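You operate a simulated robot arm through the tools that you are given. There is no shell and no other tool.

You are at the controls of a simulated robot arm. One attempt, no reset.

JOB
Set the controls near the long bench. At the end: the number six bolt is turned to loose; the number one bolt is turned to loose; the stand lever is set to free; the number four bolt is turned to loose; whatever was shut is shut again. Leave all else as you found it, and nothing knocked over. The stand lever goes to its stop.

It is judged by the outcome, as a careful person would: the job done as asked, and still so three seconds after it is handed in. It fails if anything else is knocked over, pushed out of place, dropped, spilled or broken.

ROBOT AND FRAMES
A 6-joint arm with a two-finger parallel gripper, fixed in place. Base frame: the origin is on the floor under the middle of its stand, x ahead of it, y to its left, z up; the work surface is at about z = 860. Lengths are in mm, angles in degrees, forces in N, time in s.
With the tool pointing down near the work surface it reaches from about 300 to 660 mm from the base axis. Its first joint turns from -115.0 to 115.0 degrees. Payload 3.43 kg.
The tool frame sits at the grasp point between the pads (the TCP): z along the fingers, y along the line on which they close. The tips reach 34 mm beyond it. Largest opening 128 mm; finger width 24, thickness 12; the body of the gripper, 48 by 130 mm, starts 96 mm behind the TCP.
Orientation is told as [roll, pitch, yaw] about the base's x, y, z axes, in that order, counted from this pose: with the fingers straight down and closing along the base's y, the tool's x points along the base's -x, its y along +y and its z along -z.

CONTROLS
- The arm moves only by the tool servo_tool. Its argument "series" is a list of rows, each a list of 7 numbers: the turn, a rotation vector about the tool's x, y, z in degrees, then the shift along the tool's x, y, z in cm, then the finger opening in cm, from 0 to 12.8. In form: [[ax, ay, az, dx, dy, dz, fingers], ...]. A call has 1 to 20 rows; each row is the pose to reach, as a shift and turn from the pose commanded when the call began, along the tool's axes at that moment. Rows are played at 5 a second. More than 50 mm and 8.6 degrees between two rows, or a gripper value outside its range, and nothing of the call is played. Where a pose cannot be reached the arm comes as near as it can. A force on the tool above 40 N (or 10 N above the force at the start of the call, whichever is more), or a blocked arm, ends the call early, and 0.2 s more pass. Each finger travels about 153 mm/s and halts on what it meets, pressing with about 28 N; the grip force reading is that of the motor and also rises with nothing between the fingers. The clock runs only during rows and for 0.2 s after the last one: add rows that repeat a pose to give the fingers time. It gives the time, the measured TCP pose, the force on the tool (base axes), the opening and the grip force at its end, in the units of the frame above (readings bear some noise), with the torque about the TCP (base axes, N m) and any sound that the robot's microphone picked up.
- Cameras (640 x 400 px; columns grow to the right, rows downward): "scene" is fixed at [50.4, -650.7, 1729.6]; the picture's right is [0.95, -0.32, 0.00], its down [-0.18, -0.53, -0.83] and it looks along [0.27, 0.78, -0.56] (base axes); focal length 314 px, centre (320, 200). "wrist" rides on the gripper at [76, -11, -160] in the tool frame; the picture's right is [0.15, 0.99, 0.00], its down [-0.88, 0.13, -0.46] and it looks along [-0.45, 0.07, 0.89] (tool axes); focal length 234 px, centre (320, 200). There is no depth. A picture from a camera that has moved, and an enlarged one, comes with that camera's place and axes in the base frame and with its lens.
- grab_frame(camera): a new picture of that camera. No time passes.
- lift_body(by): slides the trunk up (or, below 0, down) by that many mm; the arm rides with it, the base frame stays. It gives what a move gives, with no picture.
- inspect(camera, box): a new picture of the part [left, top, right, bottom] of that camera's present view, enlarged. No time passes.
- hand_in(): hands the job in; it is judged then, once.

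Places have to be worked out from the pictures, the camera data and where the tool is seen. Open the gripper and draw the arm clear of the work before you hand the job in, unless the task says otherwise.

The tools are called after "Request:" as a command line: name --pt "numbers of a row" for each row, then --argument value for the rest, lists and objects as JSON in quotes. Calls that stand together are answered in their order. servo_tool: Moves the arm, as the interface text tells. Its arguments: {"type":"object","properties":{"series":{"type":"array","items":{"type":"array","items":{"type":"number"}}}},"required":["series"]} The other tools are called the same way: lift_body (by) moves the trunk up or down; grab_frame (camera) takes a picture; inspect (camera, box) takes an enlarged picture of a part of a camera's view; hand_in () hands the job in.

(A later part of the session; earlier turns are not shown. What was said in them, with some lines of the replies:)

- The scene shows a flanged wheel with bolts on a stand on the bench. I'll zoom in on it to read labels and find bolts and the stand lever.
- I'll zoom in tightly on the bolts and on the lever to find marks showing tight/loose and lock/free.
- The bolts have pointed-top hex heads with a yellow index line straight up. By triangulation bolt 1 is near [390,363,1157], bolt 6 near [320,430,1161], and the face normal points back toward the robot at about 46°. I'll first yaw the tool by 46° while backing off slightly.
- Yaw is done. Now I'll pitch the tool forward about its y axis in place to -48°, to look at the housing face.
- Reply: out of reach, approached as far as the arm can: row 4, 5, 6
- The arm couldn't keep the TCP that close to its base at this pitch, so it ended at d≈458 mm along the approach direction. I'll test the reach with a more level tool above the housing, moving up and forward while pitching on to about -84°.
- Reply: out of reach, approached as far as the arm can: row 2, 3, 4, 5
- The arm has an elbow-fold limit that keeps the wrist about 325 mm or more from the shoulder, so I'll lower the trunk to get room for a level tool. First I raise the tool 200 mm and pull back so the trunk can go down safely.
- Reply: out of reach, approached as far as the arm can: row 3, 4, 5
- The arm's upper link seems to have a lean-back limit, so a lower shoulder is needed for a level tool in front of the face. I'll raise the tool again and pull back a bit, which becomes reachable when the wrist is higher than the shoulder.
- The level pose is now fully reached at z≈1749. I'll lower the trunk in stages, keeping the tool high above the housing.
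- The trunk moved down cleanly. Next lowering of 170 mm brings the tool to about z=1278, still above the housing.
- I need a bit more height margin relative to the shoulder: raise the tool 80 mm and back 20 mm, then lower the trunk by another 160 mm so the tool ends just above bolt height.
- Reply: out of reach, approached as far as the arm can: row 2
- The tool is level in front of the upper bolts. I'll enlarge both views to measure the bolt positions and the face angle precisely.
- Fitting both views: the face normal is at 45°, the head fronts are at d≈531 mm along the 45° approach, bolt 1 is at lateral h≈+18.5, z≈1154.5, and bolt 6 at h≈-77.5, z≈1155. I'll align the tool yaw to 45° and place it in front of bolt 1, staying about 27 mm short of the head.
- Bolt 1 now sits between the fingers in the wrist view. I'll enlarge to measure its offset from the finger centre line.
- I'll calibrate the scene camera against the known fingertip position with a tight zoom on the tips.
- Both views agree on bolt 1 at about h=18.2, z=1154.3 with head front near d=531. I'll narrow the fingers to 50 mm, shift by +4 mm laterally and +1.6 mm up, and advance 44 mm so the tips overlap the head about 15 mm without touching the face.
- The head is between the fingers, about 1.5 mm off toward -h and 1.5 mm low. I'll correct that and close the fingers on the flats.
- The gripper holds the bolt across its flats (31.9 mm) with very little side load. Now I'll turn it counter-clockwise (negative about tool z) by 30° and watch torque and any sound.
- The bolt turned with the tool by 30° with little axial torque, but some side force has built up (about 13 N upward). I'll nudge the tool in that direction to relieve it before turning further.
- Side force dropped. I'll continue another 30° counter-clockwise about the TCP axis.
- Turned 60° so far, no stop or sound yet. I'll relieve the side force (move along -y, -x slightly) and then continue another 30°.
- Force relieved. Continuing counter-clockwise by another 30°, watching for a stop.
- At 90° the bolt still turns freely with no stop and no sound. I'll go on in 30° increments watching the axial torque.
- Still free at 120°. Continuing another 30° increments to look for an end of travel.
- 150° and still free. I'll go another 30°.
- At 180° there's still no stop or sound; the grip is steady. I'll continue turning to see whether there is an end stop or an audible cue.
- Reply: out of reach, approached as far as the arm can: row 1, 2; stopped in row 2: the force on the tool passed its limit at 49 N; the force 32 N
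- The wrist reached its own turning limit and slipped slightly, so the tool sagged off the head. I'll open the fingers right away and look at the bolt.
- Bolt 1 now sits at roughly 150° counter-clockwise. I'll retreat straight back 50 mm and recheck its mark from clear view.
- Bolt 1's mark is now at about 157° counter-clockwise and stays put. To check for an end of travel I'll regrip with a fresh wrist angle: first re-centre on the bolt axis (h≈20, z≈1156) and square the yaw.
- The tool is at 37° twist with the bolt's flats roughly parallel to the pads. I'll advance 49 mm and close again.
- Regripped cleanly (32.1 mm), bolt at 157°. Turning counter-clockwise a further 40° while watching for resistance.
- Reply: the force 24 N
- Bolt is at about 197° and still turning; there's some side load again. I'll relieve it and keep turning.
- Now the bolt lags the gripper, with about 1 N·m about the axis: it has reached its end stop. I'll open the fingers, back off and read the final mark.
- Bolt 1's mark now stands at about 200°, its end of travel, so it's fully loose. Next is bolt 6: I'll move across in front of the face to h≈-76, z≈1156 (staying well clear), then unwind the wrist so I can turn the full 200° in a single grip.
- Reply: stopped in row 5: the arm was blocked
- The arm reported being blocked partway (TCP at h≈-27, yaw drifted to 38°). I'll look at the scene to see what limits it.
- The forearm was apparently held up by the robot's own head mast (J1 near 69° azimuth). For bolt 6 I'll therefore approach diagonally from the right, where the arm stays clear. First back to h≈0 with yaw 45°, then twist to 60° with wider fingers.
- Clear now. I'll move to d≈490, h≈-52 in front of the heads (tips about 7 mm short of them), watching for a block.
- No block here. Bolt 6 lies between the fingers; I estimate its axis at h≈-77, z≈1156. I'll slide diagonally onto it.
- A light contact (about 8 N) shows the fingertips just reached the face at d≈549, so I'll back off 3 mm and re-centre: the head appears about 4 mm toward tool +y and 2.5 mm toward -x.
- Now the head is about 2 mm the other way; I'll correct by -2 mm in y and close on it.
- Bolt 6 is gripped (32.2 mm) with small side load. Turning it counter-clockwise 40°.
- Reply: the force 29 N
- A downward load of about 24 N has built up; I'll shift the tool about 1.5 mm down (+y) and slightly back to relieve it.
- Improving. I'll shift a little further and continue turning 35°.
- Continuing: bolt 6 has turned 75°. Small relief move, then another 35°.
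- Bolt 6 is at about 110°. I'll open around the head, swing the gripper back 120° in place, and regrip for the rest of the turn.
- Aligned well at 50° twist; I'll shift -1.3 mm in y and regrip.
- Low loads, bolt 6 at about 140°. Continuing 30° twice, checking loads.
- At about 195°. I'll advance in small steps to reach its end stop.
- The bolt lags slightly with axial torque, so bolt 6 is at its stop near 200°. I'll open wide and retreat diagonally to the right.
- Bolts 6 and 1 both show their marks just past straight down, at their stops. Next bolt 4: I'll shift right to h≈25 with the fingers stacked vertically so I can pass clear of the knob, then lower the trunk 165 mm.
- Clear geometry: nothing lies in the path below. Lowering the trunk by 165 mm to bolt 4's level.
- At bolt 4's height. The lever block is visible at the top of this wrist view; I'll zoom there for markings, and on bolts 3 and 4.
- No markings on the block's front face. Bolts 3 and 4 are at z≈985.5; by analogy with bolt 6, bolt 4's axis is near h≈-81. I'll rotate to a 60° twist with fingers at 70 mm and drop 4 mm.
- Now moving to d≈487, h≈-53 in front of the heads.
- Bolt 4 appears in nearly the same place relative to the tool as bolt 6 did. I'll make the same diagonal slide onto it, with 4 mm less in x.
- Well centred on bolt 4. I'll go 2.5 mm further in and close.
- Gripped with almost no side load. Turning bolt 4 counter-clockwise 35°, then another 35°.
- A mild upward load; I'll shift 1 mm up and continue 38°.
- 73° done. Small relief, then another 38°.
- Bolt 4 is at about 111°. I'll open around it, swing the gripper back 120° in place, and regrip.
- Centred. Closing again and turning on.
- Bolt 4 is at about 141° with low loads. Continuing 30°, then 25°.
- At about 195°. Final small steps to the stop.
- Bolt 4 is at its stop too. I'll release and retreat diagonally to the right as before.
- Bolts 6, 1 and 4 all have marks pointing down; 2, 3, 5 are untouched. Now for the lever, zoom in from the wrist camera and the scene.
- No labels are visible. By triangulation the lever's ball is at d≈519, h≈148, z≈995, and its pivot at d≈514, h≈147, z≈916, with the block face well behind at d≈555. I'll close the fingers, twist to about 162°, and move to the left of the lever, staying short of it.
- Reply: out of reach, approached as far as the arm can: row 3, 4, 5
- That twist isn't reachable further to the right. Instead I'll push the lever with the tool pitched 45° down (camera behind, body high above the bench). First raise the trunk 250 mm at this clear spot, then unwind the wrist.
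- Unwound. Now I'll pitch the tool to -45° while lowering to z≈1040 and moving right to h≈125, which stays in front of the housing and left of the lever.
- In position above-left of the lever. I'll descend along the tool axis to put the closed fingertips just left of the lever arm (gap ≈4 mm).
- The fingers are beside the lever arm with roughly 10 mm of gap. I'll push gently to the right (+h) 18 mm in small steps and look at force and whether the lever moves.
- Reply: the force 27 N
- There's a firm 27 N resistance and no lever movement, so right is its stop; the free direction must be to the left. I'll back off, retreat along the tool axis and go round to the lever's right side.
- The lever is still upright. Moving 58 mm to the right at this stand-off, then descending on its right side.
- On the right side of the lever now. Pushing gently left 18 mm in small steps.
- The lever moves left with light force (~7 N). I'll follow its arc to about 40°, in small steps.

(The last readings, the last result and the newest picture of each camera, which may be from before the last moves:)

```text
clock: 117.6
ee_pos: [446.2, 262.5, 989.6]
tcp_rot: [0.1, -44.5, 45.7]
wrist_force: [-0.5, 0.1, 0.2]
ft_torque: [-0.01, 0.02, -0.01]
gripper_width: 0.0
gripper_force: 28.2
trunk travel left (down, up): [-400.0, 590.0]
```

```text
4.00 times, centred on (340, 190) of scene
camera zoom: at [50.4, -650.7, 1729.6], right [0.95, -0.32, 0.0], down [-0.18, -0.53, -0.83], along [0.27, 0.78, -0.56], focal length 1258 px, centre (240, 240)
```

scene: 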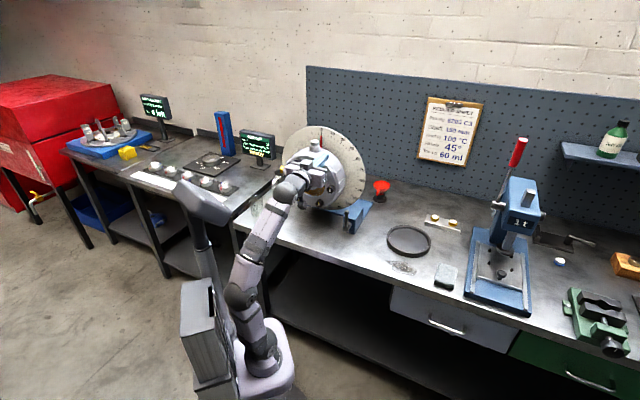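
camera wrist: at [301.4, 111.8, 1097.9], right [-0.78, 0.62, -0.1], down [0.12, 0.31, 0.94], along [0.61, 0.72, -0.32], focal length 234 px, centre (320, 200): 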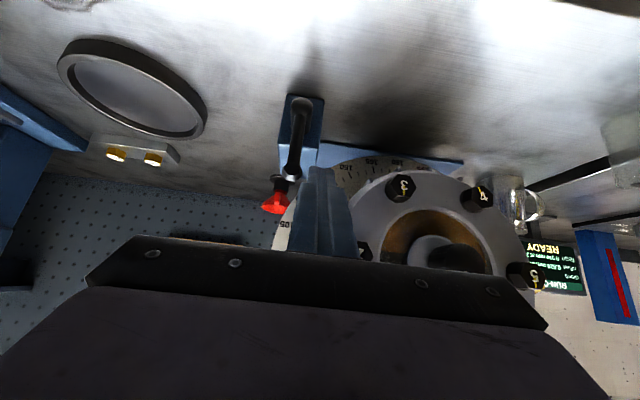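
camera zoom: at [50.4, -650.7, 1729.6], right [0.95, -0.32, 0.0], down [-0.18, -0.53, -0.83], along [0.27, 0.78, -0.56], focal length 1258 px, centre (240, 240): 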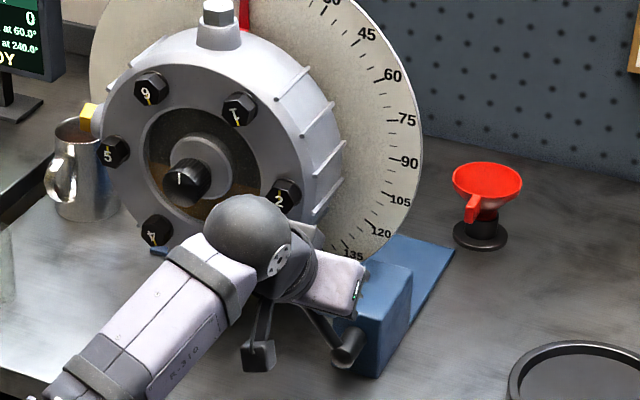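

The lever swings left freely and is near 45°. Continuing along the arc to about 80°.

Request:
servo_tool --pt "0 0 0 0.1 0.45 0.1 0.0" --pt "0 0 0 0.19 0.85 0.19 0.0" --pt "0 0 0 0.35 1.3 0.36 0.0" --pt "0 0 0 0.53 1.71 0.54 0.0" --pt "0 0 0 0.74 2.1 0.75 0.0" --pt "0 0 0 0.97 2.47 0.99 0.0" --pt "0 0 0 1.23 2.8 1.25 0.0" --pt "0 0 0 1.51 3.13 1.54 0.0"

Request:
inspect --camera "wrist" --box '[240, 60, 420, 220]'

Request:
inspect --camera "scene" --box '[280, 140, 400, 240]'

```text
clock: 119.4
ee_pos: [423.3, 284.7, 967.4]
tcp_rot: [0.0, -44.6, 45.7]
wrist_force: [-0.2, -0.1, 0.1]
ft_torque: [0.0, 0.01, 0.01]
gripper_width: 0.0
gripper_force: 27.9
trunk travel left (down, up): [-400.0, 590.0]
```

```text
2.50 times, centred on (330, 140) of wrist
camera zoom: at [316.7, 159.4, 1027.2], right [-0.78, 0.62, -0.1], down [0.12, 0.31, 0.94], along [0.61, 0.72, -0.32], focal length 585 px, centre (295, 350)
```

zoom: 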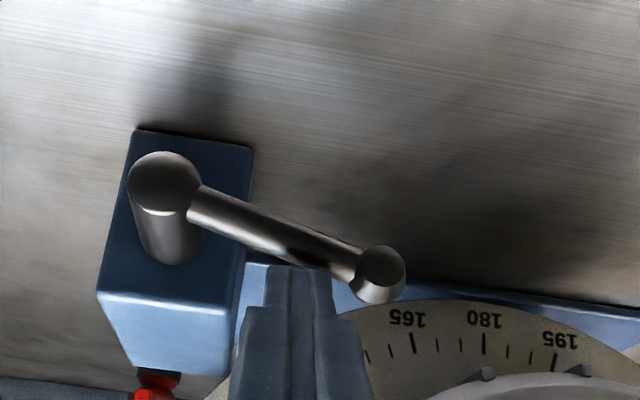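

```text
4.00 times, centred on (340, 190) of scene
camera zoom: at [50.4, -650.7, 1729.6], right [0.95, -0.32, 0.0], down [-0.18, -0.53, -0.83], along [0.27, 0.78, -0.56], focal length 1258 px, centre (240, 240)
```

zoom: 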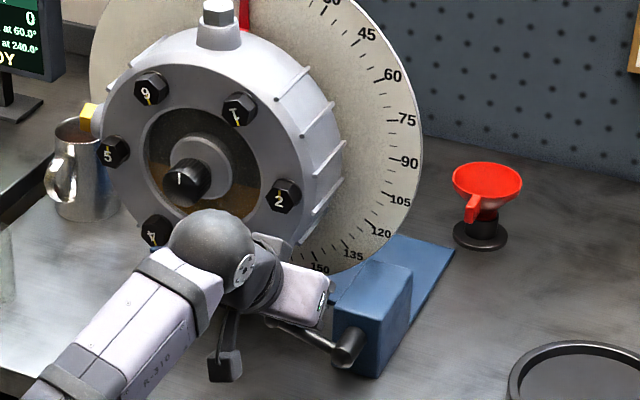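

Lever is at roughly 75–80°. Continuing in finer steps until a firm stop is felt.

Request:
servo_tool --pt "0 0 0 0.2 0.18 0.2 0.0" --pt "0 0 0 0.4 0.35 0.41 0.0" --pt "0 0 0 0.62 0.51 0.63 0.0" --pt "0 0 0 0.8 0.6 0.82 0.0"

Request:
inspect --camera "wrist" --box '[240, 60, 420, 220]'

```text
clock: 120.4
ee_pos: [422.5, 285.3, 965.1]
tcp_rot: [-0.3, -45.8, 45.7]
wrist_force: [13.3, -17.1, 31.2]
ft_torque: [0.07, -0.53, -0.3]
gripper_width: 0.1
gripper_force: 27.5
trunk travel left (down, up): [-400.0, 590.0]
```

```text
2.50 times, centred on (330, 140) of wrist
camera zoom: at [313.6, 159.2, 1021.9], right [-0.78, 0.62, -0.11], down [0.11, 0.3, 0.95], along [0.62, 0.72, -0.3], focal length 585 px, centre (295, 350)
```

zoom: 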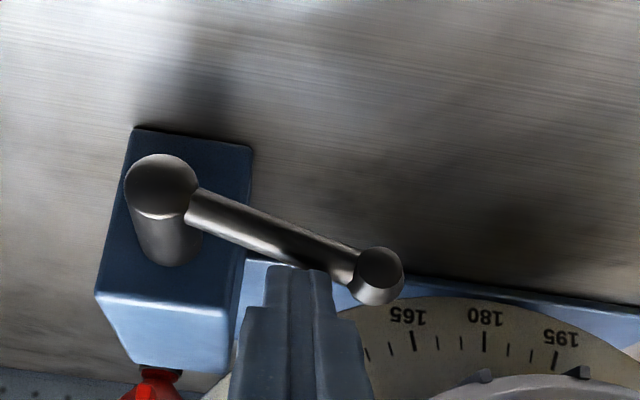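

A firm stop: 37 N with no further motion, so the lever is at its end (free) position. I'll ease off upward and retreat along the tool axis, then check it stays.

Request:
servo_tool --pt "0 0 0 -0.5 -0.4 -0.5 0.0" --pt "0 0 0 -1.0 -0.6 -1.2 0.0" --pt "0 0 0 -1.2 -0.6 -3.5 0.0" --pt "0 0 0 -1.2 -0.6 -6.5 0.0" --pt "0 0 0 -1.2 -0.6 -10.0 0.0"

Request:
grab_frame --camera "wrist"

Request:
inspect --camera "scene" --box '[280, 140, 400, 240]'

```text
clock: 121.6
ee_pos: [380.1, 240.2, 1036.4]
tcp_rot: [0.1, -44.5, 45.7]
wrist_force: [-0.5, 0.7, 0.4]
ft_torque: [-0.02, 0.08, 0.03]
gripper_width: 0.0
gripper_force: 27.4
trunk travel left (down, up): [-400.0, 590.0]
```

```text
taken
camera wrist: at [272.8, 114.5, 1097.5], right [-0.78, 0.62, -0.1], down [0.12, 0.31, 0.94], along [0.61, 0.72, -0.32], focal length 234 px, centre (320, 200)
```

wrist: 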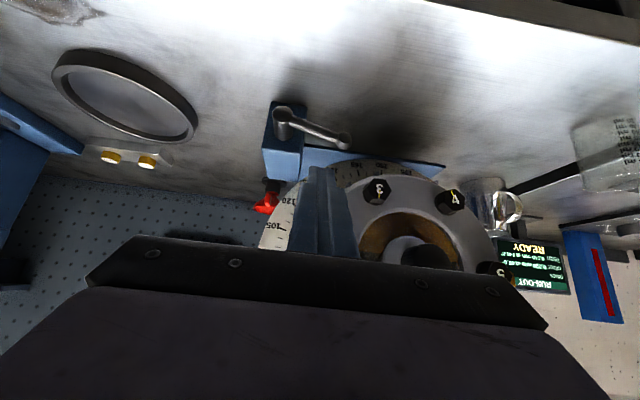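

```text
4.00 times, centred on (340, 190) of scene
camera zoom: at [50.4, -650.7, 1729.6], right [0.95, -0.32, 0.0], down [-0.18, -0.53, -0.83], along [0.27, 0.78, -0.56], focal length 1258 px, centre (240, 240)
```

zoom: 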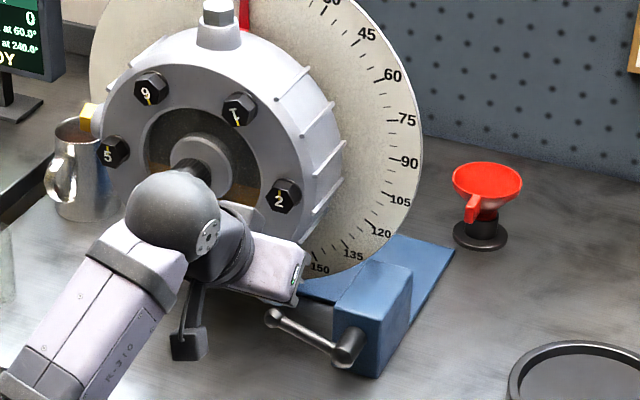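

The lever rests at about 77° left and stays there; the housing pointer is still at 0. I'll lift the arm clear with the trunk and open the gripper.

Request:
lift_body --by 300

Request:
servo_tool --pt "0 0 0 0 0 -1.0 3.0" --pt "0 0 0 0 0 -2.0 6.0" --pt "0 0 0 0 0 -2.0 10.0" --pt "0 0 0 0 0 -2.0 12.8" --pt "0 0 0 0 0 -2.0 12.8"

Request:
grab_frame --camera "scene"

Request:
inspect --camera "scene" --box '[260, 120, 400, 240]'

```text
clock: 124.6
ee_pos: [380.0, 241.0, 1335.9]
tcp_rot: [0.0, -44.5, 45.8]
wrist_force: [-0.3, -0.2, -0.3]
ft_torque: [0.01, 0.02, -0.01]
gripper_width: 0.0
gripper_force: 28.2
trunk travel left (down, up): [-700.0, 290.0]
```

```text
clock: 125.8
ee_pos: [370.3, 230.1, 1350.7]
tcp_rot: [0.1, -44.4, 45.7]
wrist_force: [0.0, -0.1, 0.3]
ft_torque: [0.0, 0.03, 0.02]
gripper_width: 128.1
gripper_force: 0.0
trunk travel left (down, up): [-700.0, 290.0]
```

```text
taken
```

scene: 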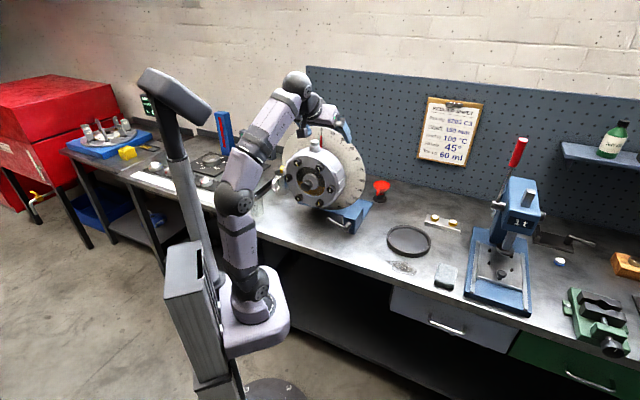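

```text
3.33 times, centred on (330, 180) of scene
camera zoom: at [50.4, -650.7, 1729.6], right [0.95, -0.32, 0.0], down [-0.18, -0.53, -0.83], along [0.27, 0.78, -0.56], focal length 1048 px, centre (287, 267)
```

zoom: 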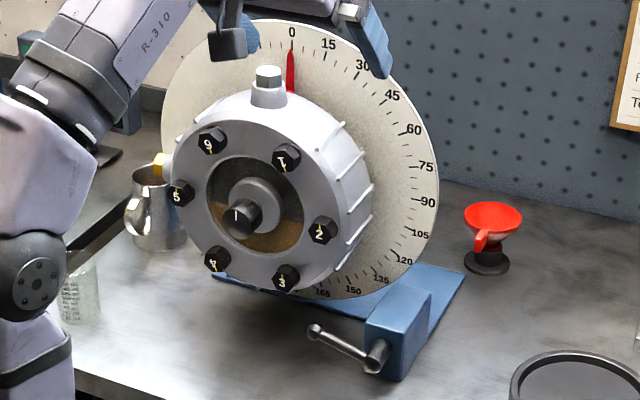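

Everything is in place and upright. One last close check of the three bolt marks and the lever.

Request:
inspect --camera "scene" --box '[298, 150, 343, 185]'

Request:
inspect --camera "scene" --box '[298, 180, 378, 235]'

```text
11.43 times, centred on (320, 168) of scene
camera zoom: at [50.4, -650.7, 1729.6], right [0.95, -0.32, 0.0], down [-0.18, -0.53, -0.83], along [0.27, 0.78, -0.56], focal length 3593 px, centre (314, 571)
```

zoom: 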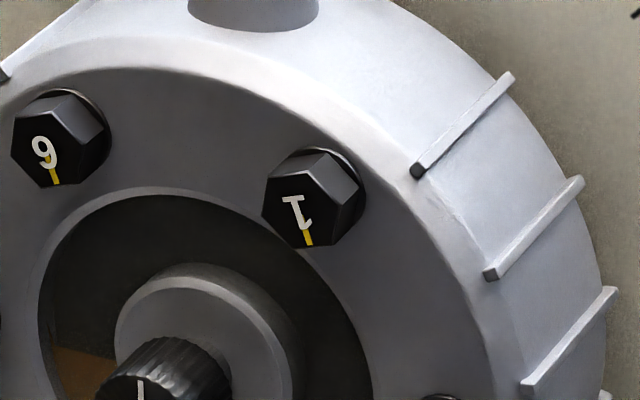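

```text
7.27 times, centred on (338, 208) of scene
camera zoom: at [50.4, -650.7, 1729.6], right [0.95, -0.32, 0.0], down [-0.18, -0.53, -0.83], along [0.27, 0.78, -0.56], focal length 2286 px, centre (189, 146)
```

zoom: 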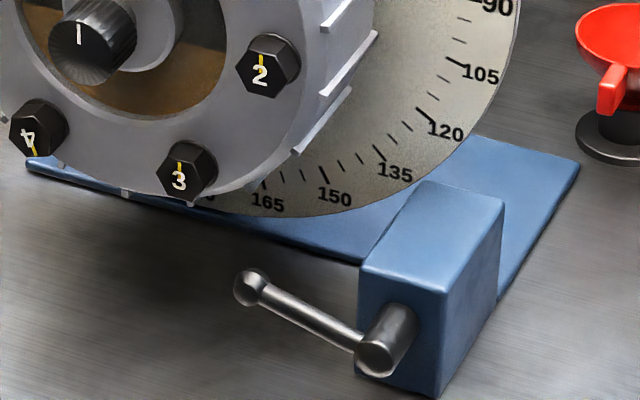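

Bolts 6, 1 and 4 all stand at their loosened stops (about 195–200°). The other bolts are unchanged, the lever is at its left stop, the housing pointer is still at 0, and the arm is clear with the gripper open. Handing in.

Request:
hand_in

```text
The job is handed in.
```

I've handed the job in. Bolts six, one and four are turned loose, and the stand lever is set against its stop.

- **Bolts:** I turned each one counter-clockwise about 195–200° until it hit its end of travel. While I was turning bolt one, the wrist reached its own limit and slipped on the head. I regripped it and finished the turn.
- **Stand lever:** There were no markings for "free". The lever would not move right (firm resistance at 27 N) but swung left freely. I pushed it left to a firm stop at roughly 77° from upright and took that as free.
- **Everything else:** Bolts two, three and five still have their marks straight up, and the dial pointer is still at 0. In the final pictures nothing is knocked over or out of place. I did not open anything, so there was nothing to shut again.

The arm is drawn clear with the gripper open. The trunk is still about 225 mm below where it started.
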